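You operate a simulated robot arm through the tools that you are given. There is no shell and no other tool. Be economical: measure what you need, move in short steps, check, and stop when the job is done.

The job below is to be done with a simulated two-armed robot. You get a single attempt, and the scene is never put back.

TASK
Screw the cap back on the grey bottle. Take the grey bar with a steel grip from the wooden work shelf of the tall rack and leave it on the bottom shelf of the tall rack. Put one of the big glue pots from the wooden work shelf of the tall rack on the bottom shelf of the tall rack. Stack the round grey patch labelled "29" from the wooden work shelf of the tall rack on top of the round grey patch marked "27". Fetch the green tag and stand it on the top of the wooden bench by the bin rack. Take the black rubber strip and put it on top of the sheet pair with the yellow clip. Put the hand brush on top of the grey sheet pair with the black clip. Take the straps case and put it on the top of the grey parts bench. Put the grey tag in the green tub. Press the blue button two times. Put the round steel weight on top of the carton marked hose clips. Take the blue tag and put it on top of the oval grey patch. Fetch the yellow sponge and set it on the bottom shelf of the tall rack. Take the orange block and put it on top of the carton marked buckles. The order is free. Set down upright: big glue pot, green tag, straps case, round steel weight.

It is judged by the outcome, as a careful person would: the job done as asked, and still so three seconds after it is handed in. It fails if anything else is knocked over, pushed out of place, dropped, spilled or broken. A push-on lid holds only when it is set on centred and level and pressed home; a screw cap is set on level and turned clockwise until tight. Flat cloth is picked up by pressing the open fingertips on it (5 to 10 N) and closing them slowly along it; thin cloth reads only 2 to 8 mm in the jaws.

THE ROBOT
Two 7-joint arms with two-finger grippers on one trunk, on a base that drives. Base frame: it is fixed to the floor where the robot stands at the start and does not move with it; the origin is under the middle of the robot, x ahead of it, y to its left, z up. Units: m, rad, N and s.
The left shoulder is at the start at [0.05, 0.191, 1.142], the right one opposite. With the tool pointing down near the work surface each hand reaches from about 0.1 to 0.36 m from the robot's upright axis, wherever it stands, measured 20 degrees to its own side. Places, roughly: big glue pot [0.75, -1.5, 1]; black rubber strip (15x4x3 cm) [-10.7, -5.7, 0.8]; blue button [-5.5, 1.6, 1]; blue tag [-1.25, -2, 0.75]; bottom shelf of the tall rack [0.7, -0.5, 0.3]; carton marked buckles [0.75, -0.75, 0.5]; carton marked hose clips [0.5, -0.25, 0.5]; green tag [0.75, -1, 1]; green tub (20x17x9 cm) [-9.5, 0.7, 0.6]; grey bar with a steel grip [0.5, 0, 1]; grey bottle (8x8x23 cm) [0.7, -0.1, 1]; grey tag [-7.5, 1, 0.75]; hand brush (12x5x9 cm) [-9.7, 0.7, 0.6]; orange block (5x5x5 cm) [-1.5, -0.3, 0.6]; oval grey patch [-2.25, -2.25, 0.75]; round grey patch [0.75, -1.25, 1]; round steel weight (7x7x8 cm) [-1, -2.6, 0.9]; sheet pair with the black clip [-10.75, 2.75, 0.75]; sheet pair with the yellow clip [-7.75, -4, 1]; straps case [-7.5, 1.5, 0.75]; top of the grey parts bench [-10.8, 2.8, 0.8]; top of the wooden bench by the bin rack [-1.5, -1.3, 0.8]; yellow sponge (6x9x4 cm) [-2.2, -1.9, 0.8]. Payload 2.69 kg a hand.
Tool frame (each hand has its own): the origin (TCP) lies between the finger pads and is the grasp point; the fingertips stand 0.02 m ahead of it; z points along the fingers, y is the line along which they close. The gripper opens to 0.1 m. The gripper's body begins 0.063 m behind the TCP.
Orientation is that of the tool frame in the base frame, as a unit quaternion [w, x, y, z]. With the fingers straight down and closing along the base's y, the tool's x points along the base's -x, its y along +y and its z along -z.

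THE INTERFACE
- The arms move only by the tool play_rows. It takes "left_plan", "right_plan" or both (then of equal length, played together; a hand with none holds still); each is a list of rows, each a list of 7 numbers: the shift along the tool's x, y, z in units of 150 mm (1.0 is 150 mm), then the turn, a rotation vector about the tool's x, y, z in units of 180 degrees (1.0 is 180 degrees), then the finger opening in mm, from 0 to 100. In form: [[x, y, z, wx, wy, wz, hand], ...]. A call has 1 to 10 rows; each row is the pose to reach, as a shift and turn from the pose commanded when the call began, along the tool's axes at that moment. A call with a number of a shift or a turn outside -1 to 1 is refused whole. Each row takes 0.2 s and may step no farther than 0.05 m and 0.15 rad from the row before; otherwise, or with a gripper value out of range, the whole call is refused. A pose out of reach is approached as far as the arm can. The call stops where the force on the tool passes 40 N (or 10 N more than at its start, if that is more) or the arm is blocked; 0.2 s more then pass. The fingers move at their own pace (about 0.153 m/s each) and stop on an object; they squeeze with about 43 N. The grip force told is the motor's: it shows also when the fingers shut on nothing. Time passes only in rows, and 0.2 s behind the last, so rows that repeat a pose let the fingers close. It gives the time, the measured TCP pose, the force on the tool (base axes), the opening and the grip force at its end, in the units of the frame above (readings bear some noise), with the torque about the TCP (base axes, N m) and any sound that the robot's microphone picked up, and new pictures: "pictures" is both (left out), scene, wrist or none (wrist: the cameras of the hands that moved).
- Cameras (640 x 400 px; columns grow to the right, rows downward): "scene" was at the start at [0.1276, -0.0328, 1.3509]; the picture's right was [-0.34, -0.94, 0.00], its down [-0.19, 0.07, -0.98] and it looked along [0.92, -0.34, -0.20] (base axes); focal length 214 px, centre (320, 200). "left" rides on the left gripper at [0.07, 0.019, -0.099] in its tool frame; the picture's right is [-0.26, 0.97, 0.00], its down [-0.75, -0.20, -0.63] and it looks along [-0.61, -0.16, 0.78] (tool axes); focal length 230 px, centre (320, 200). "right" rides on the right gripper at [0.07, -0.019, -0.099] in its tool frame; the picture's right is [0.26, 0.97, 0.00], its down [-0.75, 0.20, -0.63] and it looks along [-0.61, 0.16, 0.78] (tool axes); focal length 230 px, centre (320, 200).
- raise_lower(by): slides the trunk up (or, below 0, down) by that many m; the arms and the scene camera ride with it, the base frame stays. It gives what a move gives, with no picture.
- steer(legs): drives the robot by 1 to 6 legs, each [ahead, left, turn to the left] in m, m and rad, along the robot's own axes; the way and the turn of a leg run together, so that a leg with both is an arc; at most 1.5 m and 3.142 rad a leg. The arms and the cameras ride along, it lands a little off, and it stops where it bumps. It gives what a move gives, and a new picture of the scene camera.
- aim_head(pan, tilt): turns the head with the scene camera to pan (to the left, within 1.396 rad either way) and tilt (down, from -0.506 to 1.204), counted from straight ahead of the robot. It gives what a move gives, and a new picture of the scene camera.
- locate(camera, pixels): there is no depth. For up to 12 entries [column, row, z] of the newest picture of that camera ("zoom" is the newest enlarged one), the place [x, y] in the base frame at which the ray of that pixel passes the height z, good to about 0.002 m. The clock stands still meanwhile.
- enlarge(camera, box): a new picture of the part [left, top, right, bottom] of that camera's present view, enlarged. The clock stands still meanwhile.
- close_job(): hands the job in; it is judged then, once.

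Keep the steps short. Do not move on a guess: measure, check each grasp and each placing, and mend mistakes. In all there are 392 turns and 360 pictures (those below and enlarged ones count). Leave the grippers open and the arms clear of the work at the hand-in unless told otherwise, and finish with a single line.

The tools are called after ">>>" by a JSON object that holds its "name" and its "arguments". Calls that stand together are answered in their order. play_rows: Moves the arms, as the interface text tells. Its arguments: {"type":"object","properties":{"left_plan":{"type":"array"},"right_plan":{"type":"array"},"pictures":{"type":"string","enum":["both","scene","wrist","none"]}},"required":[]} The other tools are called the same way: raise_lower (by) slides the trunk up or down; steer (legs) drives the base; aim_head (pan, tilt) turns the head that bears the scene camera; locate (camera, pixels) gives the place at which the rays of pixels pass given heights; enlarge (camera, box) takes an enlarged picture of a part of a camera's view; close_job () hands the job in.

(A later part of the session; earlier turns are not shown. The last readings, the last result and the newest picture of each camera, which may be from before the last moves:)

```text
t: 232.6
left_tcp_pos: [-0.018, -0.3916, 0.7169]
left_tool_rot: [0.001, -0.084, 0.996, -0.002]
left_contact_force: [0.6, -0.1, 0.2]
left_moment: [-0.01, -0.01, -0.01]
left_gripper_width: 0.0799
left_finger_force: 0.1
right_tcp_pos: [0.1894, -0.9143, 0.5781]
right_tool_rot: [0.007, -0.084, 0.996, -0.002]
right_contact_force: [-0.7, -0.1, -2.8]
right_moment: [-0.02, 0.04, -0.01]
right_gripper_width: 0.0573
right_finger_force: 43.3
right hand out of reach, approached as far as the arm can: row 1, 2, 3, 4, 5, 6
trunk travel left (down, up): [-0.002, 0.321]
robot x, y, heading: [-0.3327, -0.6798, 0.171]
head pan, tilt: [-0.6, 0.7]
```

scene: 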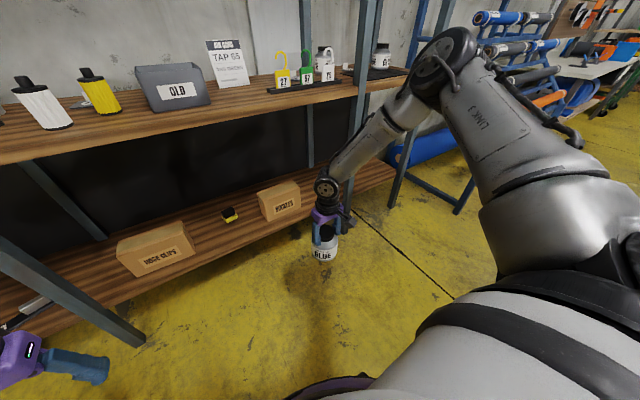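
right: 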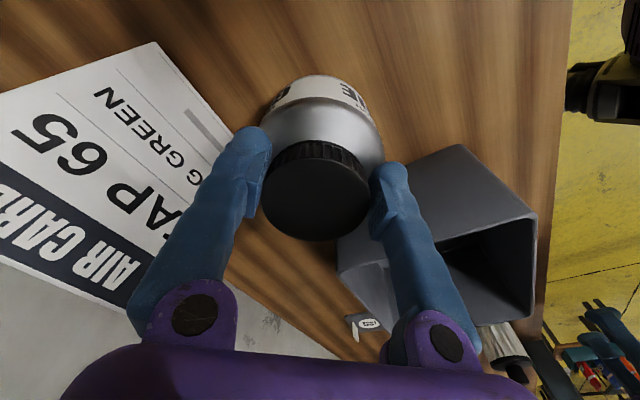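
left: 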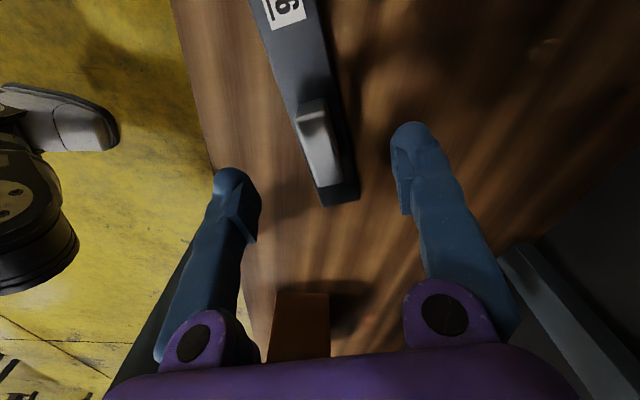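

The elbow is too flexed out to the right; I bring the hand toward the robot's midline and forward first.

>>> {"name": "play_rows", "arguments": {"right_plan": [[-0.1, 0.2, 0, 0, 0, 0, 40], [-0.2, 0.45, 0, 0, 0, 0, 40], [-0.3, 0.7, 0, 0, 0, 0, 40], [-0.4, 0.95, 0, 0, 0, 0, 40], [-0.4, 1, 0, 0, 0, 0, 40]], "pictures": "none"}}

>>> {"name": "play_rows", "arguments": {"right_plan": [[0, 0.1, 0.2, 0, 0, 0, 40], [0, 0.2, 0.45, 0, 0, 0, 40], [0, 0.2, 0.7, 0, 0, 0, 40], [0, 0.2, 0.9, 0, 0, 0, 40], [0, 0.2, 0.9, 0, 0, 0, 40]], "pictures": "scene"}}

```text
t: 233.8
left_tcp_pos: [-0.0169, -0.3912, 0.7168]
left_tool_rot: [0.0, -0.084, 0.997, -0.002]
left_contact_force: [0.5, -0.1, -0.1]
left_moment: [0.02, 0.0, -0.03]
left_gripper_width: 0.08
left_finger_force: 0.0
right_tcp_pos: [0.1857, -0.8331, 0.6405]
right_tool_rot: [0.007, -0.084, 0.996, -0.002]
right_contact_force: [-0.4, 0.7, -3.1]
right_moment: [-0.02, 0.01, -0.03]
right_gripper_width: 0.0569
right_finger_force: 43.3
right hand out of reach, approached as far as the arm can: row 1, 2, 3, 4, 5
trunk travel left (down, up): [-0.002, 0.321]
robot x, y, heading: [-0.3334, -0.6788, 0.172]
head pan, tilt: [-0.6, 0.7]
```

```text
t: 235.0
left_tcp_pos: [-0.0167, -0.3929, 0.7167]
left_tool_rot: [0.0, -0.083, 0.997, -0.002]
left_contact_force: [-0.1, 0.7, 0.3]
left_moment: [-0.04, 0.04, -0.03]
left_gripper_width: 0.08
left_finger_force: 0.0
right_tcp_pos: [0.1485, -0.8625, 0.5951]
right_tool_rot: [0.008, -0.084, 0.996, -0.001]
right_contact_force: [-0.4, -0.1, -3.7]
right_moment: [0.02, 0.04, 0.02]
right_gripper_width: 0.057
right_finger_force: 42.9
right hand out of reach, approached as far as the arm can: row 1, 2, 3, 4, 5
trunk travel left (down, up): [-0.002, 0.321]
robot x, y, heading: [-0.3293, -0.6779, 0.171]
head pan, tilt: [-0.6, 0.7]
```

scene: 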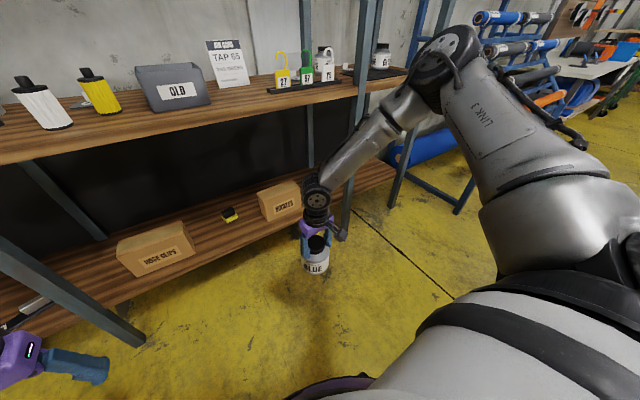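

I look at the right arm's posture to understand the limit.

>>> {"name": "aim_head", "arguments": {"pan": -1.0, "tilt": 0.4}}

```text
t: 235.8
left_tcp_pos: [-0.0166, -0.3916, 0.717]
left_tool_rot: [0.0, -0.084, 0.996, -0.002]
left_contact_force: [-0.1, 0.4, -0.1]
left_moment: [0.02, 0.01, 0.01]
left_gripper_width: 0.0801
left_finger_force: 0.1
right_tcp_pos: [0.1495, -0.8621, 0.5943]
right_tool_rot: [0.007, -0.083, 0.996, -0.002]
right_contact_force: [-0.7, 0.0, -3.8]
right_moment: [-0.04, 0.03, -0.01]
right_gripper_width: 0.057
right_finger_force: 42.8
trunk travel left (down, up): [-0.002, 0.321]
robot x, y, heading: [-0.3333, -0.6788, 0.165]
head pan, tilt: [-1.0, 0.4]
```

scene: 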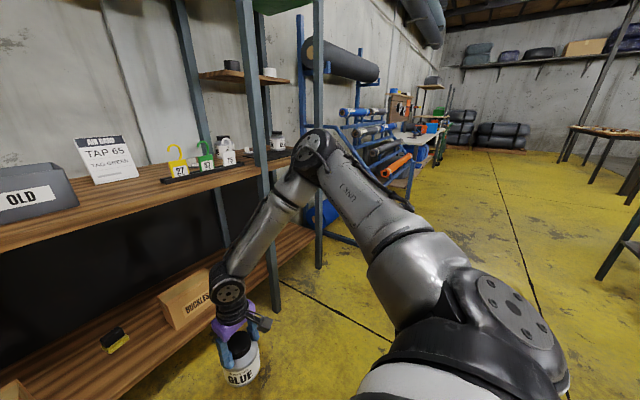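

The forearm hangs too steeply (wrist nearly straight). I raise the hand, move it inward and farther ahead, then lower again.

>>> {"name": "play_rows", "arguments": {"right_plan": [[0, 0, -0.3, 0, 0, 0, 40], [0, 0, -0.6, 0, 0, 0, 40], [0, 0, -0.9, 0, 0, 0, 40], [-0.1, 0.25, -1, 0, 0, 0, 40], [-0.2, 0.5, -1, 0, 0, 0, 40], [-0.3, 0.75, -1, 0, 0, 0, 40], [-0.4, 1, -1, 0, 0, 0, 40]], "pictures": "none"}}

>>> {"name": "play_rows", "arguments": {"right_plan": [[-0.1, 0.25, 0, 0, 0, 0, 40], [-0.2, 0.5, 0, 0, 0, 0, 40], [-0.35, 0.7, 0, 0, 0, 0, 40], [-0.5, 0.8, 0, 0, 0, 0, 40]], "pictures": "none"}}

>>> {"name": "play_rows", "arguments": {"right_plan": [[0, 0, 0.25, 0, 0, 0, 40], [0, 0, 0.5, 0, 0, 0, 40], [0, 0, 0.75, 0, 0, 0, 40], [0, 0, 1, 0, 0, 0, 40]], "pictures": "none"}}

```text
t: 237.4
left_tcp_pos: [-0.0175, -0.3912, 0.7166]
left_tool_rot: [0.001, -0.084, 0.996, -0.002]
left_contact_force: [0.1, 0.3, -0.7]
left_moment: [-0.03, -0.02, 0.06]
left_gripper_width: 0.08
left_finger_force: 0.2
right_tcp_pos: [0.1586, -0.7564, 0.7532]
right_tool_rot: [0.007, -0.084, 0.996, -0.001]
right_contact_force: [0.7, -0.3, -4.1]
right_moment: [-0.03, 0.05, -0.01]
right_gripper_width: 0.0569
right_finger_force: 42.7
right hand out of reach, approached as far as the arm can: row 6, 7
trunk travel left (down, up): [-0.002, 0.321]
robot x, y, heading: [-0.3337, -0.679, 0.172]
head pan, tilt: [-1.0, 0.4]
```

```text
t: 238.4
left_tcp_pos: [-0.0169, -0.3918, 0.7171]
left_tool_rot: [0.0, -0.083, 0.997, -0.001]
left_contact_force: [0.1, -0.8, 0.7]
left_moment: [-0.01, 0.01, -0.02]
left_gripper_width: 0.0797
left_finger_force: 0.1
right_tcp_pos: [0.1611, -0.7466, 0.7831]
right_tool_rot: [0.008, -0.083, 0.996, -0.001]
right_contact_force: [-0.5, -0.3, -3.1]
right_moment: [-0.03, 0.01, -0.01]
right_gripper_width: 0.0569
right_finger_force: 42.6
right hand out of reach, approached as far as the arm can: row 1, 2, 3, 4
trunk travel left (down, up): [-0.002, 0.321]
robot x, y, heading: [-0.3359, -0.6754, 0.168]
head pan, tilt: [-1.0, 0.4]
```

```text
t: 239.4
left_tcp_pos: [-0.017, -0.3929, 0.7163]
left_tool_rot: [0.0, -0.084, 0.996, -0.002]
left_contact_force: [-1.0, 1.0, -0.4]
left_moment: [-0.02, -0.03, 0.0]
left_gripper_width: 0.0799
left_finger_force: 0.1
right_tcp_pos: [0.1464, -0.7932, 0.6662]
right_tool_rot: [0.008, -0.085, 0.996, -0.002]
right_contact_force: [0.8, 0.5, -3.5]
right_moment: [-0.04, 0.05, -0.01]
right_gripper_width: 0.0571
right_finger_force: 42.6
right hand out of reach, approached as far as the arm can: row 1, 2, 3, 4
trunk travel left (down, up): [-0.002, 0.321]
robot x, y, heading: [-0.3343, -0.6761, 0.168]
head pan, tilt: [-1.0, 0.4]
```

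I try relieving the wrist by rotating the hand clockwise a further 45°, then moving inward.

>>> {"name": "play_rows", "arguments": {"right_plan": [[0, 0, -0.1, 0, 0, 0.045, 40], [0, 0, -0.2, 0, 0, 0.09, 40], [0, 0, -0.3, 0, 0, 0.135, 40], [0, 0, -0.4, 0, 0, 0.18, 40], [0, 0, -0.5, 0, 0, 0.225, 40], [0, 0, -0.5, 0, 0, 0.25, 40], [-0.15, 0.15, -0.5, 0, 0, 0.25, 40], [-0.3, 0.3, -0.5, 0, 0, 0.25, 40], [-0.45, 0.45, -0.5, 0, 0, 0.25, 40], [-0.6, 0.6, -0.5, 0, 0, 0.25, 40]], "pictures": "scene"}}

```text
t: 241.7
left_tcp_pos: [-0.0173, -0.3912, 0.7157]
left_tool_rot: [0.0, -0.084, 0.996, -0.001]
left_contact_force: [0.4, 0.6, -0.3]
left_moment: [-0.02, -0.01, 0.02]
left_gripper_width: 0.08
left_finger_force: 0.0
right_tcp_pos: [0.1849, -0.7637, 0.7636]
right_tool_rot: [0.006, 0.303, 0.953, 0.001]
right_contact_force: [-0.4, 0.1, -3.7]
right_moment: [-0.03, 0.05, -0.01]
right_gripper_width: 0.0568
right_finger_force: 42.7
right hand out of reach, approached as far as the arm can: row 8, 9, 10
trunk travel left (down, up): [-0.002, 0.321]
robot x, y, heading: [-0.3373, -0.6777, 0.178]
head pan, tilt: [-1.0, 0.4]
```

scene: 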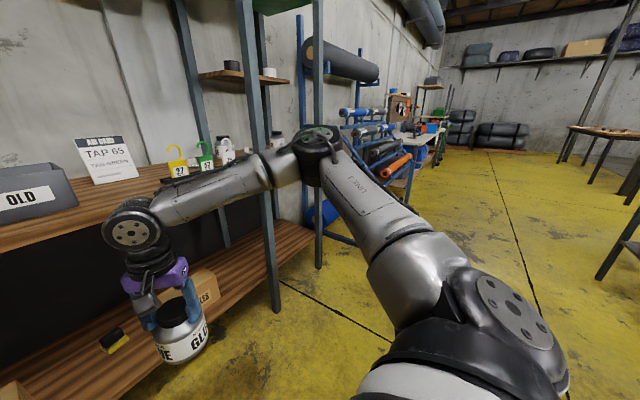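

Yaw isn't the limit. I try the other way: extend outward-forward where the elbow can straighten, then lower.

>>> {"name": "play_rows", "arguments": {"right_plan": [[-0.14, -0.05, 0, 0, 0, -0.025, 40], [-0.28, -0.1, 0, 0, 0, -0.05, 40], [-0.42, -0.15, 0, 0, 0, -0.075, 40], [-0.56, -0.2, 0, 0, 0, -0.1, 40], [-0.7, -0.25, 0, 0, 0, -0.125, 40], [-0.8, -0.3, 0.15, 0, 0, -0.15, 40], [-0.9, -0.34, 0.3, 0, 0, -0.175, 40], [-1, -0.38, 0.5, 0, 0, -0.2, 40], [-1, -0.42, 0.75, 0, 0, -0.225, 40], [-1, -0.45, 1, 0, 0, -0.25, 40]], "pictures": "none"}}

>>> {"name": "play_rows", "arguments": {"right_plan": [[0, 0, 0.25, 0, 0, 0, 40], [0, 0, 0.5, 0, 0, 0, 40], [0, 0, 0.75, 0, 0, 0, 40], [0, 0, 1, 0, 0, 0, 40]], "pictures": "scene"}}

```text
t: 243.8
left_tcp_pos: [-0.0165, -0.3927, 0.7165]
left_tool_rot: [0.001, -0.084, 0.996, -0.001]
left_contact_force: [-0.7, -0.7, 0.6]
left_moment: [0.04, 0.02, 0.02]
left_gripper_width: 0.0799
left_finger_force: 0.1
right_tcp_pos: [0.2574, -0.9163, 0.6278]
right_tool_rot: [0.007, -0.085, 0.996, -0.001]
right_contact_force: [0.4, -0.6, -3.4]
right_moment: [0.01, 0.03, -0.04]
right_gripper_width: 0.0568
right_finger_force: 43.0
right hand out of reach, approached as far as the arm can: row 10
trunk travel left (down, up): [-0.002, 0.321]
robot x, y, heading: [-0.337, -0.6795, 0.173]
head pan, tilt: [-1.0, 0.4]
```

```text
t: 244.8
left_tcp_pos: [-0.0168, -0.391, 0.7149]
left_tool_rot: [0.0, -0.083, 0.997, -0.002]
left_contact_force: [0.0, -0.3, -0.2]
left_moment: [0.0, 0.02, -0.03]
left_gripper_width: 0.0802
left_finger_force: 0.0
right_tcp_pos: [0.2032, -0.9495, 0.5706]
right_tool_rot: [0.007, -0.084, 0.996, -0.001]
right_contact_force: [-0.6, 0.4, -3.0]
right_moment: [-0.04, 0.04, 0.01]
right_gripper_width: 0.057
right_finger_force: 42.9
right hand out of reach, approached as far as the arm can: row 1, 2, 3, 4
trunk travel left (down, up): [-0.002, 0.321]
robot x, y, heading: [-0.3365, -0.679, 0.173]
head pan, tilt: [-1.0, 0.4]
```

scene: 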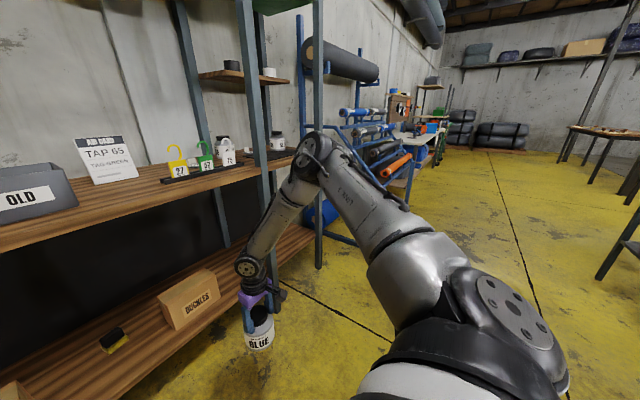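

The right arm's elbow is locked high; the left arm reached low before. So I'll set the pot back on the work shelf's front and re-take it with the left hand. First up: trunk and arm.

>>> {"name": "raise_lower", "arguments": {"by": 0.29}}

>>> {"name": "play_rows", "arguments": {"right_plan": [[0, 0, -0.25, 0, 0, 0, 40], [0, 0, -0.5, 0, 0, 0, 40], [0, 0, -0.75, 0, 0, 0, 40], [0, 0, -1, 0, 0, 0, 40]], "pictures": "none"}}

>>> {"name": "play_rows", "arguments": {"right_plan": [[0, 0, -0.2, 0, 0, 0, 40], [0, 0, -0.4, 0, 0, 0, 40]], "pictures": "none"}}

>>> {"name": "aim_head", "arguments": {"pan": -0.5, "tilt": 0.7}}

```text
t: 247.8
left_tcp_pos: [-0.0162, -0.3913, 1.0059]
left_tool_rot: [0.0, -0.083, 0.997, -0.002]
left_contact_force: [0.0, -0.3, 0.2]
left_moment: [-0.04, -0.01, 0.0]
left_gripper_width: 0.0802
left_finger_force: 0.0
right_tcp_pos: [0.2051, -0.9489, 0.8606]
right_tool_rot: [0.007, -0.084, 0.996, -0.001]
right_contact_force: [-0.2, -0.5, -3.3]
right_moment: [0.0, 0.06, 0.0]
right_gripper_width: 0.0568
right_finger_force: 42.9
trunk travel left (down, up): [-0.292, 0.031]
robot x, y, heading: [-0.3361, -0.6736, 0.172]
head pan, tilt: [-1.0, 0.4]
```

```text
t: 248.8
left_tcp_pos: [-0.0165, -0.3912, 1.0053]
left_tool_rot: [0.0, -0.084, 0.996, -0.002]
left_contact_force: [0.3, -0.1, -0.2]
left_moment: [-0.03, 0.01, 0.01]
left_gripper_width: 0.0801
left_finger_force: 0.0
right_tcp_pos: [0.2016, -0.9483, 1.012]
right_tool_rot: [0.008, -0.084, 0.996, -0.002]
right_contact_force: [-0.2, 0.9, -3.2]
right_moment: [-0.03, 0.02, -0.01]
right_gripper_width: 0.0568
right_finger_force: 42.9
trunk travel left (down, up): [-0.292, 0.031]
robot x, y, heading: [-0.3335, -0.6785, 0.171]
head pan, tilt: [-1.0, 0.4]
```

```text
t: 249.4
left_tcp_pos: [-0.0167, -0.392, 1.0067]
left_tool_rot: [0.001, -0.084, 0.996, -0.001]
left_contact_force: [0.7, 0.8, 0.3]
left_moment: [0.0, 0.02, -0.01]
left_gripper_width: 0.0801
left_finger_force: 0.1
right_tcp_pos: [0.2012, -0.9494, 1.0693]
right_tool_rot: [0.006, -0.084, 0.996, -0.001]
right_contact_force: [-0.3, -1.1, -4.0]
right_moment: [-0.02, 0.03, 0.0]
right_gripper_width: 0.0567
right_finger_force: 43.1
trunk travel left (down, up): [-0.292, 0.031]
robot x, y, heading: [-0.3319, -0.6757, 0.178]
head pan, tilt: [-1.0, 0.4]
```

```text
t: 250.3
left_tcp_pos: [-0.0176, -0.3921, 1.0049]
left_tool_rot: [0.0, -0.084, 0.996, -0.002]
left_contact_force: [0.7, 0.1, 0.6]
left_moment: [0.02, 0.01, 0.0]
left_gripper_width: 0.0798
left_finger_force: 0.1
right_tcp_pos: [0.2012, -0.949, 1.0712]
right_tool_rot: [0.007, -0.084, 0.996, -0.001]
right_contact_force: [0.1, -0.1, -3.5]
right_moment: [0.0, 0.02, -0.01]
right_gripper_width: 0.0569
right_finger_force: 43.2
trunk travel left (down, up): [-0.292, 0.031]
robot x, y, heading: [-0.334, -0.6749, 0.171]
head pan, tilt: [-0.499, 0.7]
```

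scene: 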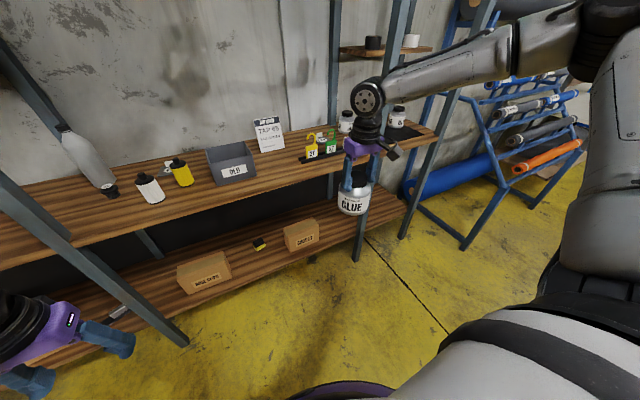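

>>> {"name": "steer", "arguments": {"legs": [[0.426, 0.058, 0]]}}

>>> {"name": "enlarge", "arguments": {"camera": "scene", "box": [180, 130, 440, 290]}}

```text
t: 253.0
left_tcp_pos: [0.3997, -0.2585, 1.0059]
left_tool_rot: [0.0, -0.085, 0.996, -0.002]
left_contact_force: [0.6, 0.1, -0.7]
left_moment: [-0.01, 0.01, 0.03]
left_gripper_width: 0.0799
left_finger_force: 0.0
right_tcp_pos: [0.6192, -0.8154, 1.0689]
right_tool_rot: [0.008, -0.086, 0.996, -0.002]
right_contact_force: [0.0, 0.2, -3.8]
right_moment: [0.01, 0.02, 0.01]
right_gripper_width: 0.0569
right_finger_force: 43.0
trunk travel left (down, up): [-0.292, 0.031]
robot x, y, heading: [0.0802, -0.5424, 0.183]
head pan, tilt: [-0.499, 0.7]
```

scene: 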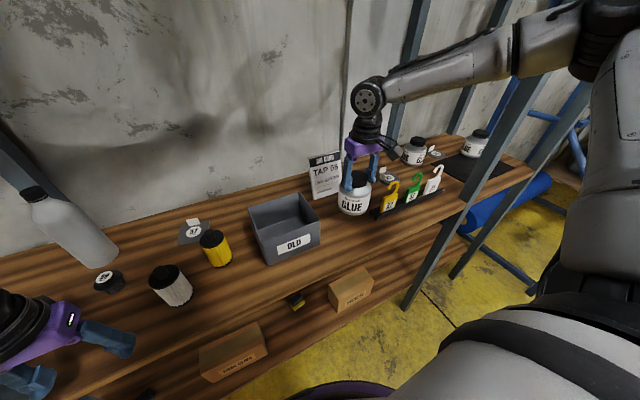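

```text
2.46 times, centred on (310, 210) of scene
```

zoom: 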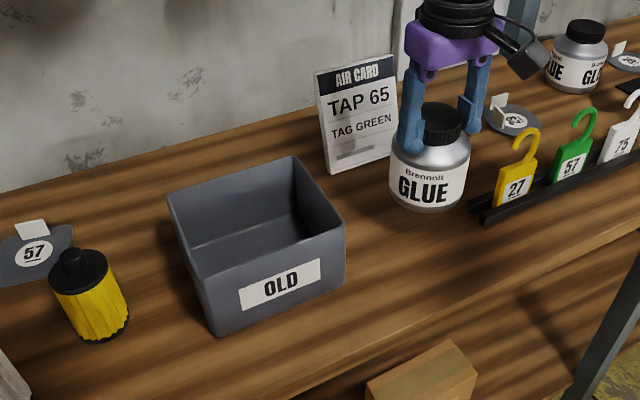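

Over free shelf between bin and tags. I lower by the trunk to set the pot down.

>>> {"name": "raise_lower", "arguments": {"by": -0.06}}

>>> {"name": "play_rows", "arguments": {"right_plan": [[0, 0, 0.015, 0, 0, 0, 40], [0, 0, 0.03, 0, 0, 0, 40]], "pictures": "none"}}

```text
t: 254.0
left_tcp_pos: [0.3994, -0.2591, 0.9473]
left_tool_rot: [0.001, -0.085, 0.996, -0.002]
left_contact_force: [-0.2, 0.4, -0.3]
left_moment: [-0.03, 0.02, -0.02]
left_gripper_width: 0.0802
left_finger_force: 0.0
right_tcp_pos: [0.6184, -0.8146, 1.0097]
right_tool_rot: [0.008, -0.086, 0.996, -0.002]
right_contact_force: [0.2, -0.4, -2.7]
right_moment: [-0.01, 0.05, 0.02]
right_gripper_width: 0.057
right_finger_force: 43.0
trunk travel left (down, up): [-0.232, 0.091]
robot x, y, heading: [0.0831, -0.5443, 0.177]
head pan, tilt: [-0.499, 0.7]
```

```text
t: 254.6
left_tcp_pos: [0.3985, -0.2589, 0.9459]
left_tool_rot: [0.0, -0.086, 0.996, -0.002]
left_contact_force: [-0.5, -0.5, 0.5]
left_moment: [-0.03, -0.01, 0.0]
left_gripper_width: 0.0799
left_finger_force: 0.0
right_tcp_pos: [0.6193, -0.815, 1.0069]
right_tool_rot: [0.008, -0.086, 0.996, -0.002]
right_contact_force: [-1.1, -2.3, 5.8]
right_moment: [-0.31, 0.42, 0.06]
right_gripper_width: 0.0567
right_finger_force: 42.4
trunk travel left (down, up): [-0.232, 0.091]
robot x, y, heading: [0.0798, -0.5414, 0.176]
head pan, tilt: [-0.499, 0.7]
```

Contact. Release, lift, and pull the right hand back.

>>> {"name": "play_rows", "arguments": {"right_plan": [[0, 0, 0.01, 0, 0, 0, 60], [0, 0, 0.0, 0, 0, 0, 80], [0, 0, -0.05, 0, 0, 0, 85], [0, 0, -0.3, 0, 0, 0, 85], [0, 0, -0.6, 0, 0, 0, 85], [0.2, 0, -0.8, 0, 0, 0, 85], [0.5, 0, -0.8, 0, 0, 0, 85], [0.8, 0, -0.8, 0, 0, 0, 85], [1, 0, -0.8, 0, 0, 0, 85]], "pictures": "scene"}}

```text
t: 256.6
left_tcp_pos: [0.3985, -0.2589, 0.9467]
left_tool_rot: [0.0, -0.085, 0.996, -0.002]
left_contact_force: [0.7, 0.0, -0.1]
left_moment: [0.0, 0.0, 0.01]
left_gripper_width: 0.0801
left_finger_force: 0.1
right_tcp_pos: [0.4687, -0.8387, 1.1247]
right_tool_rot: [0.008, -0.085, 0.996, -0.001]
right_contact_force: [-0.2, 0.0, -0.6]
right_moment: [0.0, -0.01, 0.02]
right_gripper_width: 0.085
right_finger_force: 0.0
trunk travel left (down, up): [-0.232, 0.091]
robot x, y, heading: [0.0789, -0.5429, 0.171]
head pan, tilt: [-0.499, 0.7]
```

scene: 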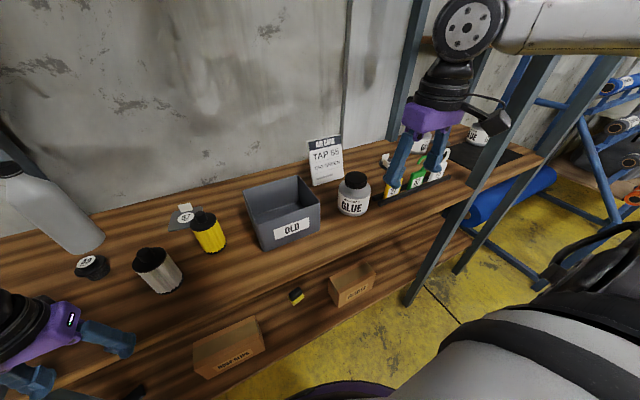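

I pull the right hand farther back, and move the base so the left hand faces the pot.

>>> {"name": "play_rows", "arguments": {"right_plan": [[0.25, 0, 0, 0, 0, 0, 85], [0.5, 0, 0, 0, 0, 0, 85], [0.75, 0.1, 0, 0, 0, 0, 85], [1, 0.2, 0, 0, 0, 0, 85]], "pictures": "none"}}

>>> {"name": "steer", "arguments": {"legs": [[-0.05, -0.2, 0], [0.0, -0.2, 0]]}}

```text
t: 257.6
left_tcp_pos: [0.3988, -0.2587, 0.9462]
left_tool_rot: [0.001, -0.086, 0.996, -0.002]
left_contact_force: [0.2, -0.2, -0.3]
left_moment: [0.04, -0.02, -0.04]
left_gripper_width: 0.0799
left_finger_force: 0.1
right_tcp_pos: [0.3371, -0.8439, 1.1419]
right_tool_rot: [0.006, -0.086, 0.996, -0.001]
right_contact_force: [-0.4, 0.3, 0.9]
right_moment: [-0.02, 0.03, 0.02]
right_gripper_width: 0.085
right_finger_force: 0.0
right hand out of reach, approached as far as the arm can: row 4
trunk travel left (down, up): [-0.232, 0.091]
robot x, y, heading: [0.0844, -0.5408, 0.176]
head pan, tilt: [-0.499, 0.7]
```

```text
t: 261.9
left_tcp_pos: [0.419, -0.6669, 0.9458]
left_tool_rot: [0.0, -0.08, 0.997, -0.002]
left_contact_force: [0.4, 0.0, 0.5]
left_moment: [0.04, 0.04, 0.01]
left_gripper_width: 0.08
left_finger_force: 0.2
right_tcp_pos: [0.3511, -1.2515, 1.1417]
right_tool_rot: [0.007, -0.08, 0.997, -0.002]
right_contact_force: [1.0, 0.6, -0.3]
right_moment: [0.01, -0.03, -0.01]
right_gripper_width: 0.0851
right_finger_force: 0.1
trunk travel left (down, up): [-0.232, 0.091]
robot x, y, heading: [0.0975, -0.9496, 0.164]
head pan, tilt: [-0.499, 0.7]
```

scene: 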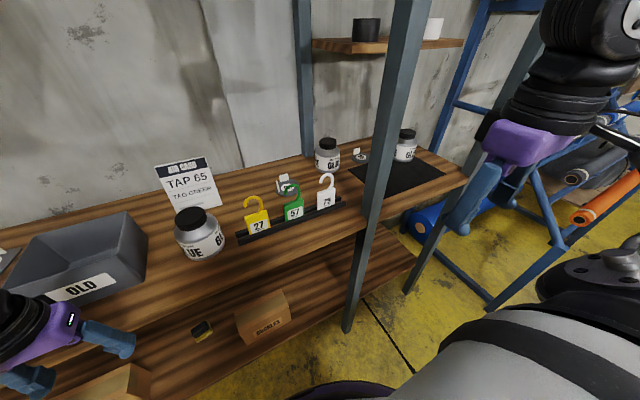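

>>> {"name": "play_rows", "arguments": {"left_plan": [[0, 0, -0.3, 0, 0, 0, 85], [0, 0, -0.6, 0, 0, 0, 85], [0, 0, -0.9, 0, 0, 0, 85], [-0.15, -0.15, -1, 0, 0, 0, 85], [-0.35, -0.35, -1, 0, 0, 0, 85], [-0.55, -0.55, -1, 0, 0, 0, 85]], "pictures": "none"}}

>>> {"name": "play_rows", "arguments": {"left_plan": [[-0.2, -0.2, 0, 0, 0, 0, 85], [-0.4, -0.4, 0, 0, 0, 0, 85], [-0.61, -0.64, 0, 0, 0, 0, 85], [-0.61, -0.64, 0, 0, 0, 0, 85]], "pictures": "wrist"}}

```text
t: 263.3
left_tcp_pos: [0.5143, -0.7325, 1.0961]
left_tool_rot: [-0.001, -0.079, 0.997, -0.001]
left_contact_force: [-0.5, 0.4, 0.0]
left_moment: [0.02, 0.0, -0.01]
left_gripper_width: 0.0847
left_finger_force: 0.0
right_tcp_pos: [0.3519, -1.2505, 1.142]
right_tool_rot: [0.006, -0.08, 0.997, -0.002]
right_contact_force: [0.3, 0.3, 0.4]
right_moment: [-0.02, -0.03, -0.02]
right_gripper_width: 0.0847
right_finger_force: 0.1
trunk travel left (down, up): [-0.232, 0.091]
robot x, y, heading: [0.0965, -0.9492, 0.168]
head pan, tilt: [-0.499, 0.7]
```

```text
t: 264.3
left_tcp_pos: [0.6187, -0.8111, 1.0974]
left_tool_rot: [0.0, -0.08, 0.997, -0.002]
left_contact_force: [-0.4, -0.2, 0.0]
left_moment: [-0.03, -0.04, -0.01]
left_gripper_width: 0.0852
left_finger_force: 0.0
right_tcp_pos: [0.3507, -1.2491, 1.1427]
right_tool_rot: [0.007, -0.081, 0.997, -0.002]
right_contact_force: [0.2, 1.0, 1.0]
right_moment: [-0.03, -0.02, -0.04]
right_gripper_width: 0.0848
right_finger_force: 0.2
trunk travel left (down, up): [-0.232, 0.091]
robot x, y, heading: [0.0999, -0.9486, 0.165]
head pan, tilt: [-0.499, 0.7]
```

left: 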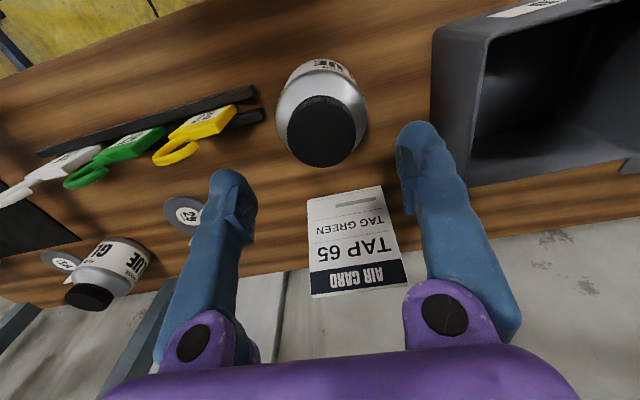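

>>> {"name": "locate", "arguments": {"camera": "left", "pixels": [[321, 131, 1.01], [286, 131, 1.01], [356, 131, 1.01], [321, 96, 1.01], [321, 167, 1.01], [262, 112, 0.92], [240, 110, 0.96]]}}

```text
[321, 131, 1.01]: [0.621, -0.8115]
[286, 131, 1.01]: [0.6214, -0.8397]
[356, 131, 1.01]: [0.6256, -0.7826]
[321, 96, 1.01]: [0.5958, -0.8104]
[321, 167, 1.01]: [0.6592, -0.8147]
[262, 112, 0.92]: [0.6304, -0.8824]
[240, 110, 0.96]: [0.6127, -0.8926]
```

>>> {"name": "play_rows", "arguments": {"left_plan": [[-0.026, -0.01, 0.2, 0, 0, 0, 85], [-0.026, -0.01, 0.4, 0, 0, 0, 85], [-0.026, -0.01, 0.55, 0, 0, 0, 85], [-0.026, -0.01, 0.61, 0, 0, 0, 85], [-0.026, -0.01, 0.61, 0, 0, 0, 60], [-0.026, -0.01, 0.61, 0, 0, 0, 40], [-0.026, -0.01, 0.61, 0, 0, 0, 40]], "pictures": "wrist"}}

```text
t: 265.9
left_tcp_pos: [0.6233, -0.8151, 1.0071]
left_tool_rot: [0.001, -0.081, 0.997, -0.002]
left_contact_force: [0.2, 0.0, 0.0]
left_moment: [-0.04, -0.15, 0.07]
left_gripper_width: 0.057
left_finger_force: 43.4
right_tcp_pos: [0.3517, -1.2501, 1.1422]
right_tool_rot: [0.007, -0.081, 0.997, -0.001]
right_contact_force: [0.8, -0.7, 0.1]
right_moment: [-0.01, 0.03, -0.04]
right_gripper_width: 0.0849
right_finger_force: 0.0
trunk travel left (down, up): [-0.232, 0.091]
robot x, y, heading: [0.0955, -0.9501, 0.168]
head pan, tilt: [-0.499, 0.7]
```

left: 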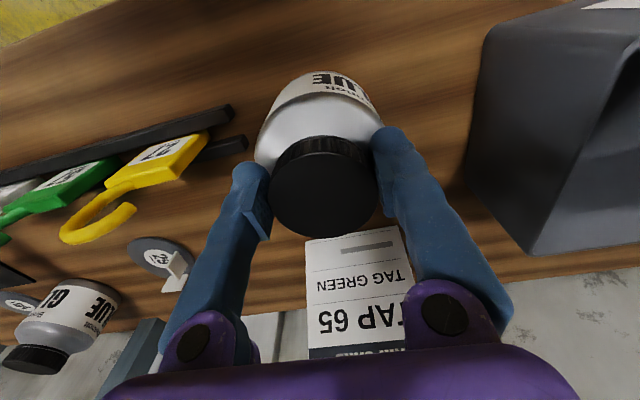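

Gripped. I lift by trunk, back out, lower trunk, then lower the left arm.

>>> {"name": "raise_lower", "arguments": {"by": 0.05}}

>>> {"name": "steer", "arguments": {"legs": [[-0.4, 0, 0]]}}

>>> {"name": "raise_lower", "arguments": {"by": -0.28}}

>>> {"name": "play_rows", "arguments": {"left_plan": [[0.1, 0, 0.2, 0, 0, 0, 40], [0.2, 0, 0.4, 0, 0, 0, 40], [0.3, 0, 0.65, 0, 0, 0, 40], [0.35, 0, 0.9, 0, 0, 0, 40], [0.35, 0, 1, 0, 0, 0, 40]], "pictures": "none"}}

>>> {"name": "play_rows", "arguments": {"left_plan": [[0, 0, 0.25, 0, 0, 0, 40], [0, 0, 0.5, 0, 0, 0, 40], [0, 0, 0.75, 0, 0, 0, 40], [0, 0, 1, 0, 0, 0, 40]], "pictures": "scene"}}

```text
t: 266.9
left_tcp_pos: [0.623, -0.8142, 1.0567]
left_tool_rot: [0.0, -0.08, 0.997, -0.002]
left_contact_force: [-0.3, 0.3, -3.5]
left_moment: [0.02, 0.06, -0.01]
left_gripper_width: 0.057
left_finger_force: 43.4
right_tcp_pos: [0.3506, -1.2496, 1.1917]
right_tool_rot: [0.006, -0.081, 0.997, -0.002]
right_contact_force: [-0.2, 0.2, -0.2]
right_moment: [-0.04, -0.03, 0.04]
right_gripper_width: 0.0849
right_finger_force: 0.2
trunk travel left (down, up): [-0.282, 0.041]
robot x, y, heading: [0.0991, -0.9477, 0.161]
head pan, tilt: [-0.499, 0.7]
```

```text
t: 269.4
left_tcp_pos: [0.2134, -0.8777, 1.0581]
left_tool_rot: [0.0, -0.085, 0.996, -0.002]
left_contact_force: [-0.7, 0.1, -3.9]
left_moment: [0.0, 0.02, -0.03]
left_gripper_width: 0.057
left_finger_force: 43.6
right_tcp_pos: [-0.0526, -1.315, 1.1921]
right_tool_rot: [0.007, -0.085, 0.996, -0.001]
right_contact_force: [1.0, -0.8, -0.9]
right_moment: [-0.01, -0.03, -0.02]
right_gripper_width: 0.0851
right_finger_force: 0.1
trunk travel left (down, up): [-0.282, 0.041]
robot x, y, heading: [-0.31, -1.0172, 0.175]
head pan, tilt: [-0.499, 0.7]
```

scene: 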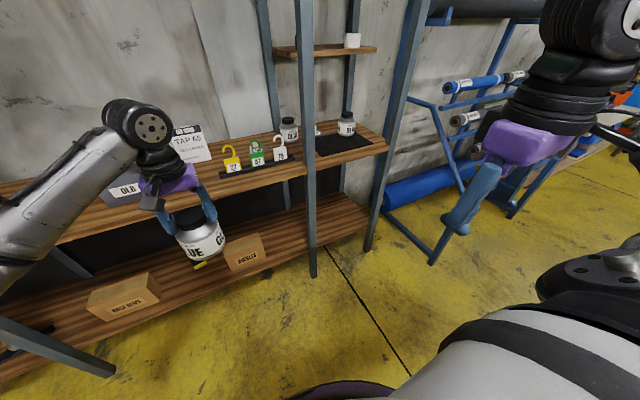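

```text
t: 272.2
left_tcp_pos: [0.2144, -0.8796, 0.7757]
left_tool_rot: [0.0, -0.084, 0.996, -0.002]
left_contact_force: [0.3, -0.1, -3.8]
left_moment: [0.01, 0.04, -0.01]
left_gripper_width: 0.0568
left_finger_force: 43.1
right_tcp_pos: [-0.0522, -1.3167, 0.9121]
right_tool_rot: [0.008, -0.086, 0.996, -0.001]
right_contact_force: [0.5, 0.3, 0.3]
right_moment: [0.02, -0.02, -0.01]
right_gripper_width: 0.0849
right_finger_force: 0.1
trunk travel left (down, up): [-0.002, 0.321]
robot x, y, heading: [-0.3092, -1.015, 0.169]
head pan, tilt: [-0.499, 0.7]
```

```text
t: 273.4
left_tcp_pos: [0.1653, -0.8878, 0.6255]
left_tool_rot: [0.0, -0.085, 0.996, -0.002]
left_contact_force: [0.7, -0.1, -3.4]
left_moment: [-0.01, 0.05, -0.01]
left_gripper_width: 0.0567
left_finger_force: 43.2
right_tcp_pos: [-0.0528, -1.3163, 0.9137]
right_tool_rot: [0.006, -0.085, 0.996, -0.001]
right_contact_force: [-0.4, -0.1, -0.6]
right_moment: [-0.04, 0.02, 0.0]
right_gripper_width: 0.0851
right_finger_force: 0.0
trunk travel left (down, up): [-0.002, 0.321]
robot x, y, heading: [-0.3072, -1.0176, 0.171]
head pan, tilt: [-0.499, 0.7]
```

```text
t: 274.4
left_tcp_pos: [0.1649, -0.8897, 0.4736]
left_tool_rot: [0.001, -0.083, 0.997, -0.001]
left_contact_force: [-1.3, -0.3, -3.7]
left_moment: [0.01, 0.05, 0.02]
left_gripper_width: 0.0569
left_finger_force: 43.8
right_tcp_pos: [-0.0525, -1.3167, 0.9114]
right_tool_rot: [0.006, -0.085, 0.996, -0.001]
right_contact_force: [-0.7, 0.3, -0.6]
right_moment: [-0.03, 0.02, 0.0]
right_gripper_width: 0.0851
right_finger_force: 0.1
trunk travel left (down, up): [-0.002, 0.321]
robot x, y, heading: [-0.3049, -1.0168, 0.172]
head pan, tilt: [-0.499, 0.7]
```

scene: 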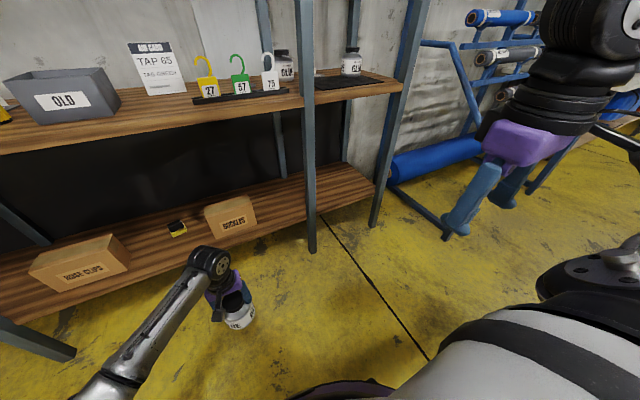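

The left arm reaches low. I'll set the pot right of the BUCKLES carton at ≈[0.66,-1.09]: drive right 0.28, then ahead 0.40 and check.

>>> {"name": "steer", "arguments": {"legs": [[0, -0.282, 0], [0.4, 0, 0]]}}

>>> {"name": "aim_head", "arguments": {"pan": -0.1, "tilt": 0.9}}

```text
t: 279.6
left_tcp_pos: [0.6072, -1.0954, 0.4739]
left_tool_rot: [-0.001, -0.085, 0.996, -0.001]
left_contact_force: [0.0, -0.3, -4.0]
left_moment: [-0.01, 0.07, 0.0]
left_gripper_width: 0.0568
left_finger_force: 43.3
right_tcp_pos: [0.3906, -1.5214, 0.9124]
right_tool_rot: [0.006, -0.085, 0.996, 0.0]
right_contact_force: [0.0, -0.1, 0.4]
right_moment: [0.0, 0.01, -0.02]
right_gripper_width: 0.0849
right_finger_force: 0.1
trunk travel left (down, up): [-0.002, 0.321]
robot x, y, heading: [0.1358, -1.2219, 0.177]
head pan, tilt: [-0.499, 0.7]
```

scene: 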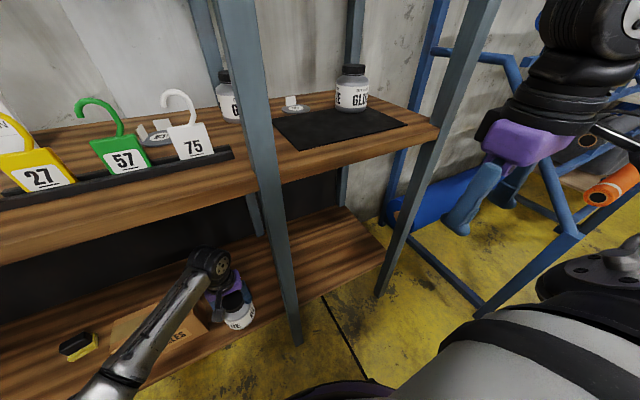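

```text
t: 280.4
left_tcp_pos: [0.6066, -1.0963, 0.4732]
left_tool_rot: [-0.001, -0.084, 0.996, -0.001]
left_contact_force: [-0.9, -0.2, -3.3]
left_moment: [-0.02, -0.01, -0.02]
left_gripper_width: 0.0573
left_finger_force: 43.1
right_tcp_pos: [0.3901, -1.5228, 0.9115]
right_tool_rot: [0.007, -0.085, 0.996, -0.001]
right_contact_force: [-0.1, -0.4, -0.6]
right_moment: [0.0, 0.01, -0.05]
right_gripper_width: 0.085
right_finger_force: 0.1
trunk travel left (down, up): [-0.002, 0.321]
robot x, y, heading: [0.1333, -1.2218, 0.173]
head pan, tilt: [-0.099, 0.901]
```

scene: 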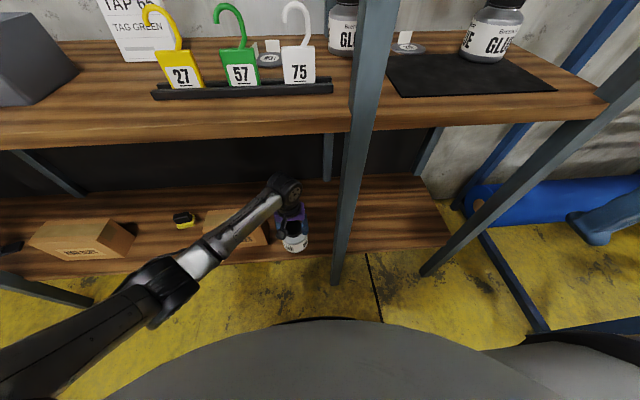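

Clear. Another 0.055 m ahead, then lower to contact.

>>> {"name": "steer", "arguments": {"legs": [[0.055, 0, 0]]}}

>>> {"name": "play_rows", "arguments": {"left_plan": [[0, 0, 0.1, 0, 0, 0, 40], [0, 0, 0.2, 0, 0, 0, 40], [0, 0, 0.3, 0, 0, 0, 40], [0, 0, 0.36, 0, 0, 0, 40], [0, 0, 0.4, 0, 0, 0, 40]], "pictures": "both"}}

```text
t: 281.4
left_tcp_pos: [0.6607, -1.0871, 0.4741]
left_tool_rot: [0.0, -0.083, 0.997, -0.002]
left_contact_force: [0.2, -0.7, -4.0]
left_moment: [-0.03, 0.04, -0.02]
left_gripper_width: 0.0569
left_finger_force: 42.7
right_tcp_pos: [0.4416, -1.5136, 0.9126]
right_tool_rot: [0.007, -0.085, 0.996, -0.001]
right_contact_force: [1.0, -0.5, 0.1]
right_moment: [-0.02, -0.01, -0.03]
right_gripper_width: 0.0853
right_finger_force: 0.1
trunk travel left (down, up): [-0.002, 0.321]
robot x, y, heading: [0.1868, -1.216, 0.176]
head pan, tilt: [-0.099, 0.901]
```

scene: 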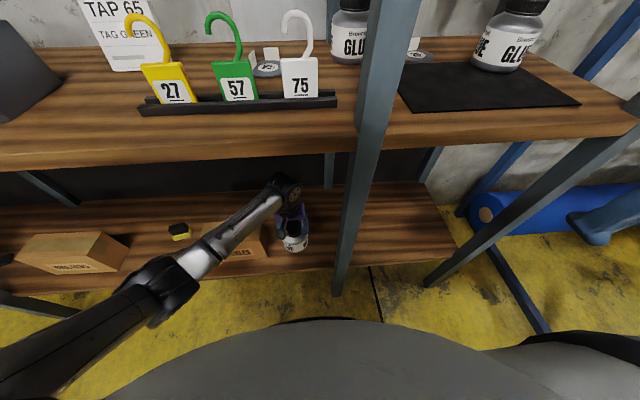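

```text
t: 282.6
left_tcp_pos: [0.6598, -1.0855, 0.4169]
left_tool_rot: [0.002, -0.082, 0.997, -0.003]
left_contact_force: [-5.5, 2.7, 21.3]
left_moment: [0.22, 0.96, 0.01]
left_gripper_width: 0.0569
left_finger_force: 42.9
right_tcp_pos: [0.4403, -1.5131, 0.9128]
right_tool_rot: [0.008, -0.083, 0.996, -0.001]
right_contact_force: [-0.4, 0.2, 0.0]
right_moment: [0.03, 0.04, -0.01]
right_gripper_width: 0.0844
right_finger_force: 0.0
trunk travel left (down, up): [-0.002, 0.321]
robot x, y, heading: [0.1882, -1.2103, 0.173]
head pan, tilt: [-0.099, 0.901]
```

scene: 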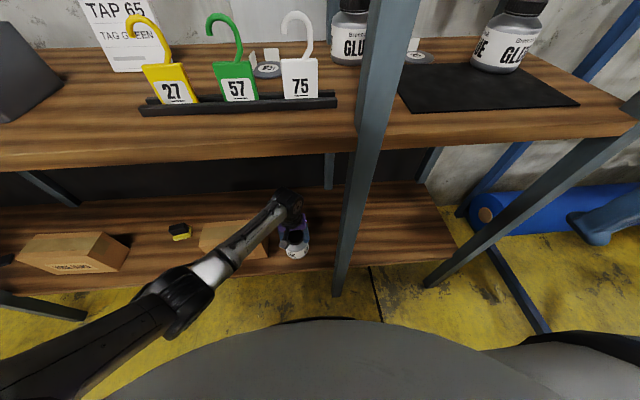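
left: 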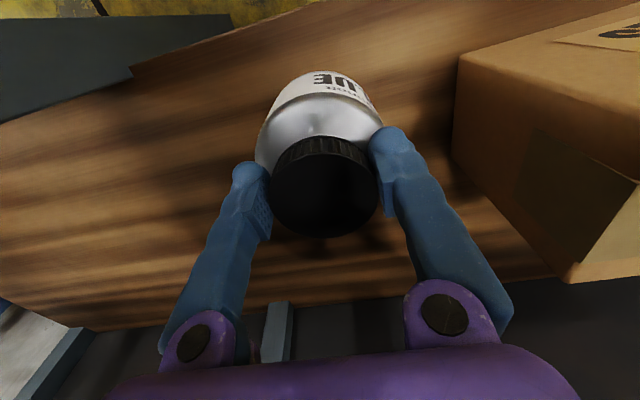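

Resting (21 N). Release, lift 0.1, and back out.

>>> {"name": "play_rows", "arguments": {"left_plan": [[0, 0, -0.015, 0, 0, 0, 60], [0, 0, -0.015, 0, 0, 0, 80], [0, 0, -0.05, 0, 0, 0, 85], [0, 0, -0.25, 0, 0, 0, 85], [0, 0, -0.5, 0, 0, 0, 85], [0, 0, -0.6, 0, 0, 0, 85]], "pictures": "none"}}

>>> {"name": "steer", "arguments": {"legs": [[-0.45, 0, 0]]}}

```text
t: 284.0
left_tcp_pos: [0.6608, -1.0862, 0.5047]
left_tool_rot: [0.0, -0.084, 0.996, -0.003]
left_contact_force: [-0.6, -0.4, 0.1]
left_moment: [-0.03, -0.03, 0.02]
left_gripper_width: 0.0852
left_finger_force: 0.2
right_tcp_pos: [0.4408, -1.5124, 0.9119]
right_tool_rot: [0.007, -0.084, 0.996, -0.001]
right_contact_force: [-0.4, -0.6, 0.3]
right_moment: [-0.02, 0.0, -0.02]
right_gripper_width: 0.085
right_finger_force: 0.0
trunk travel left (down, up): [-0.002, 0.321]
robot x, y, heading: [0.1867, -1.2139, 0.168]
head pan, tilt: [-0.099, 0.901]
```

```text
t: 286.7
left_tcp_pos: [0.2225, -1.1633, 0.5037]
left_tool_rot: [0.0, -0.083, 0.997, -0.002]
left_contact_force: [-0.7, 0.4, -0.3]
left_moment: [-0.02, -0.01, 0.01]
left_gripper_width: 0.0851
left_finger_force: 0.0
right_tcp_pos: [0.0011, -1.5892, 0.9117]
right_tool_rot: [0.008, -0.084, 0.996, -0.001]
right_contact_force: [-0.2, -0.9, 0.0]
right_moment: [0.0, -0.01, -0.02]
right_gripper_width: 0.0851
right_finger_force: 0.0
trunk travel left (down, up): [-0.002, 0.321]
robot x, y, heading: [-0.251, -1.2884, 0.164]
head pan, tilt: [-0.099, 0.901]
```

scene: 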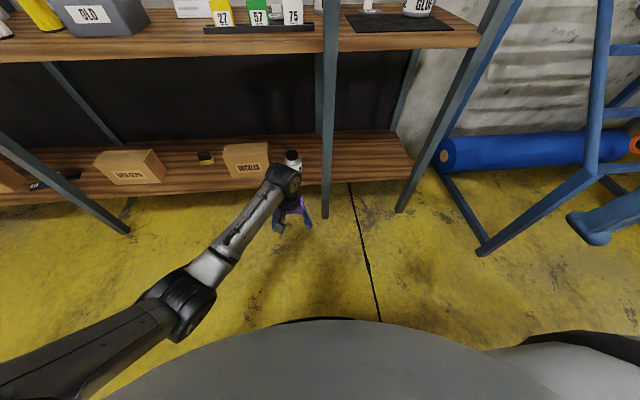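

The pot stands on the bottom shelf. Next the green tag with the left hand: raise trunk fully and arm by 0.3 m while turning the hand 68° clockwise.

>>> {"name": "raise_lower", "arguments": {"by": 0.3}}

>>> {"name": "play_rows", "arguments": {"left_plan": [[0, 0, -0.11, 0, 0, 0.04, 60], [0, 0, -0.22, 0, 0, 0.08, 60], [0, 0, -0.33, 0, 0, 0.12, 60], [0, 0, -0.44, 0, 0, 0.16, 60], [0, 0, -0.55, 0, 0, 0.2, 60], [0, 0, -0.66, 0, 0, 0.24, 60], [0, 0, -0.77, 0, 0, 0.28, 60], [0, 0, -0.88, 0, 0, 0.32, 60], [0, 0, -1, 0, 0, 0.36, 60], [0, 0, -1, 0, 0, 0.378, 60]], "pictures": "none"}}

>>> {"name": "play_rows", "arguments": {"left_plan": [[0, 0, -0.3, 0, 0, 0, 60], [0, 0, -0.6, 0, 0, 0, 60], [0, 0, -0.9, 0, 0, 0, 60], [0, 0, -1, 0, 0, 0, 60]], "pictures": "none"}}

>>> {"name": "steer", "arguments": {"legs": [[0, 0.2, 0], [0, 0, -0.364], [0.25, 0.1, 0]]}}

```text
t: 289.7
left_tcp_pos: [0.2233, -1.1627, 0.804]
left_tool_rot: [0.0, -0.083, 0.997, -0.002]
left_contact_force: [0.2, 0.6, 0.5]
left_moment: [-0.03, -0.02, 0.0]
left_gripper_width: 0.0853
left_finger_force: 0.1
right_tcp_pos: [0.0027, -1.5893, 1.213]
right_tool_rot: [0.007, -0.083, 0.997, -0.001]
right_contact_force: [0.6, 0.1, -0.3]
right_moment: [0.05, -0.02, 0.0]
right_gripper_width: 0.0851
right_finger_force: 0.0
trunk travel left (down, up): [-0.302, 0.021]
robot x, y, heading: [-0.2549, -1.2885, 0.17]
head pan, tilt: [-0.099, 0.901]
```

```text
t: 291.9
left_tcp_pos: [0.2218, -1.1619, 0.9551]
left_tool_rot: [0.001, 0.49, 0.872, -0.002]
left_contact_force: [0.1, 0.1, 0.8]
left_moment: [-0.03, 0.0, -0.02]
left_gripper_width: 0.06
left_finger_force: 0.1
right_tcp_pos: [0.0007, -1.5898, 1.2119]
right_tool_rot: [0.007, -0.083, 0.997, -0.001]
right_contact_force: [0.3, 0.0, -0.6]
right_moment: [0.01, -0.01, 0.0]
right_gripper_width: 0.0848
right_finger_force: 0.1
trunk travel left (down, up): [-0.302, 0.021]
robot x, y, heading: [-0.2538, -1.2916, 0.166]
head pan, tilt: [-0.099, 0.901]
```

```text
t: 292.9
left_tcp_pos: [0.2207, -1.1614, 1.1084]
left_tool_rot: [0.001, 0.489, 0.872, -0.001]
left_contact_force: [0.7, 0.0, 0.8]
left_moment: [-0.01, 0.0, 0.02]
left_gripper_width: 0.0598
left_finger_force: 0.1
right_tcp_pos: [0.0021, -1.589, 1.2112]
right_tool_rot: [0.006, -0.083, 0.997, -0.002]
right_contact_force: [0.3, 0.1, 0.4]
right_moment: [0.04, -0.02, -0.02]
right_gripper_width: 0.085
right_finger_force: 0.2
trunk travel left (down, up): [-0.302, 0.021]
robot x, y, heading: [-0.25, -1.2893, 0.17]
head pan, tilt: [-0.099, 0.901]
```

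```text
t: 297.9
left_tcp_pos: [0.4666, -1.0928, 1.1076]
left_tool_rot: [0.001, 0.637, 0.771, -0.002]
left_contact_force: [0.7, -0.4, 0.0]
left_moment: [-0.03, 0.0, -0.02]
left_gripper_width: 0.0601
left_finger_force: 0.0
right_tcp_pos: [0.1133, -1.4168, 1.2115]
right_tool_rot: [0.006, 0.096, 0.995, -0.003]
right_contact_force: [-0.6, -0.2, -0.1]
right_moment: [0.01, -0.01, 0.0]
right_gripper_width: 0.0852
right_finger_force: 0.0
trunk travel left (down, up): [-0.302, 0.021]
robot x, y, heading: [-0.0199, -1.0489, -0.188]
head pan, tilt: [-0.099, 0.901]
```

scene: 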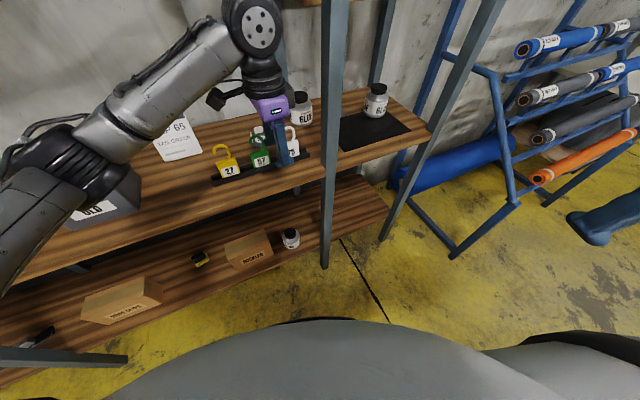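

>>> {"name": "steer", "arguments": {"legs": [[0.11, 0.06, 0]]}}

>>> {"name": "play_rows", "arguments": {"left_plan": [[0, 0.1, 0, 0, 0, 0, 60], [0, 0.3, 0, 0, 0, 0, 60], [0, 0.45, 0, 0, 0, 0, 60], [0, 0.45, 0, 0, 0, 0, 60]], "pictures": "wrist"}}

```text
t: 299.1
left_tcp_pos: [0.5862, -1.0578, 1.1077]
left_tool_rot: [0.001, 0.639, 0.77, -0.001]
left_contact_force: [1.2, 0.5, -0.6]
left_moment: [-0.03, 0.03, -0.02]
left_gripper_width: 0.0602
left_finger_force: 0.0
right_tcp_pos: [0.2303, -1.3808, 1.212]
right_tool_rot: [0.006, 0.097, 0.995, -0.002]
right_contact_force: [0.6, -0.5, 0.7]
right_moment: [-0.02, 0.04, -0.02]
right_gripper_width: 0.0853
right_finger_force: 0.0
trunk travel left (down, up): [-0.302, 0.021]
robot x, y, heading: [0.0973, -1.0103, -0.196]
head pan, tilt: [-0.099, 0.901]
```

scene: 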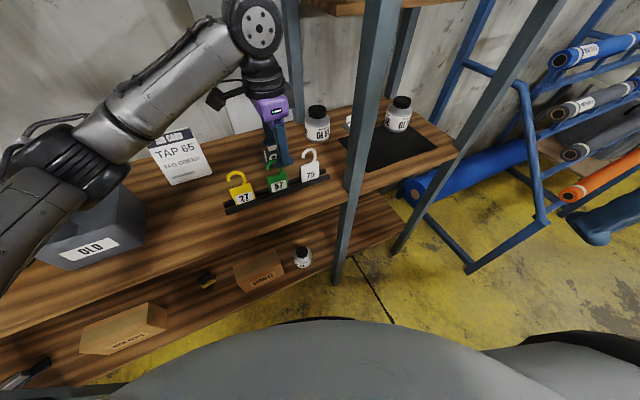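

```text
t: 300.1
left_tcp_pos: [0.6529, -1.0446, 1.1093]
left_tool_rot: [0.001, 0.638, 0.77, -0.002]
left_contact_force: [-0.8, -0.5, -0.2]
left_moment: [0.02, -0.01, 0.03]
left_gripper_width: 0.06
left_finger_force: 0.2
right_tcp_pos: [0.23, -1.3806, 1.2122]
right_tool_rot: [0.007, 0.098, 0.995, -0.002]
right_contact_force: [0.4, 0.5, 0.7]
right_moment: [-0.01, 0.02, -0.03]
right_gripper_width: 0.0848
right_finger_force: 0.2
trunk travel left (down, up): [-0.302, 0.021]
robot x, y, heading: [0.1012, -1.0078, -0.196]
head pan, tilt: [-0.099, 0.901]
```

left: 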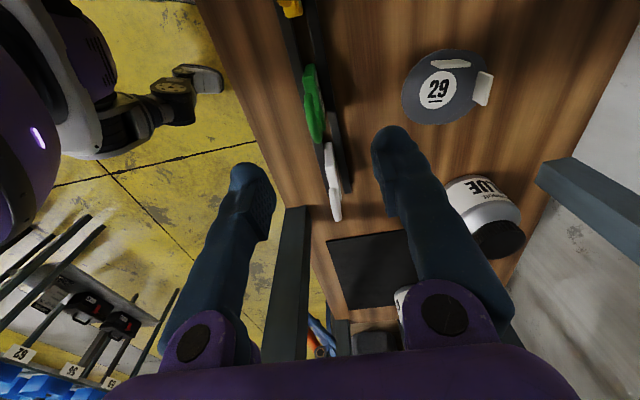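

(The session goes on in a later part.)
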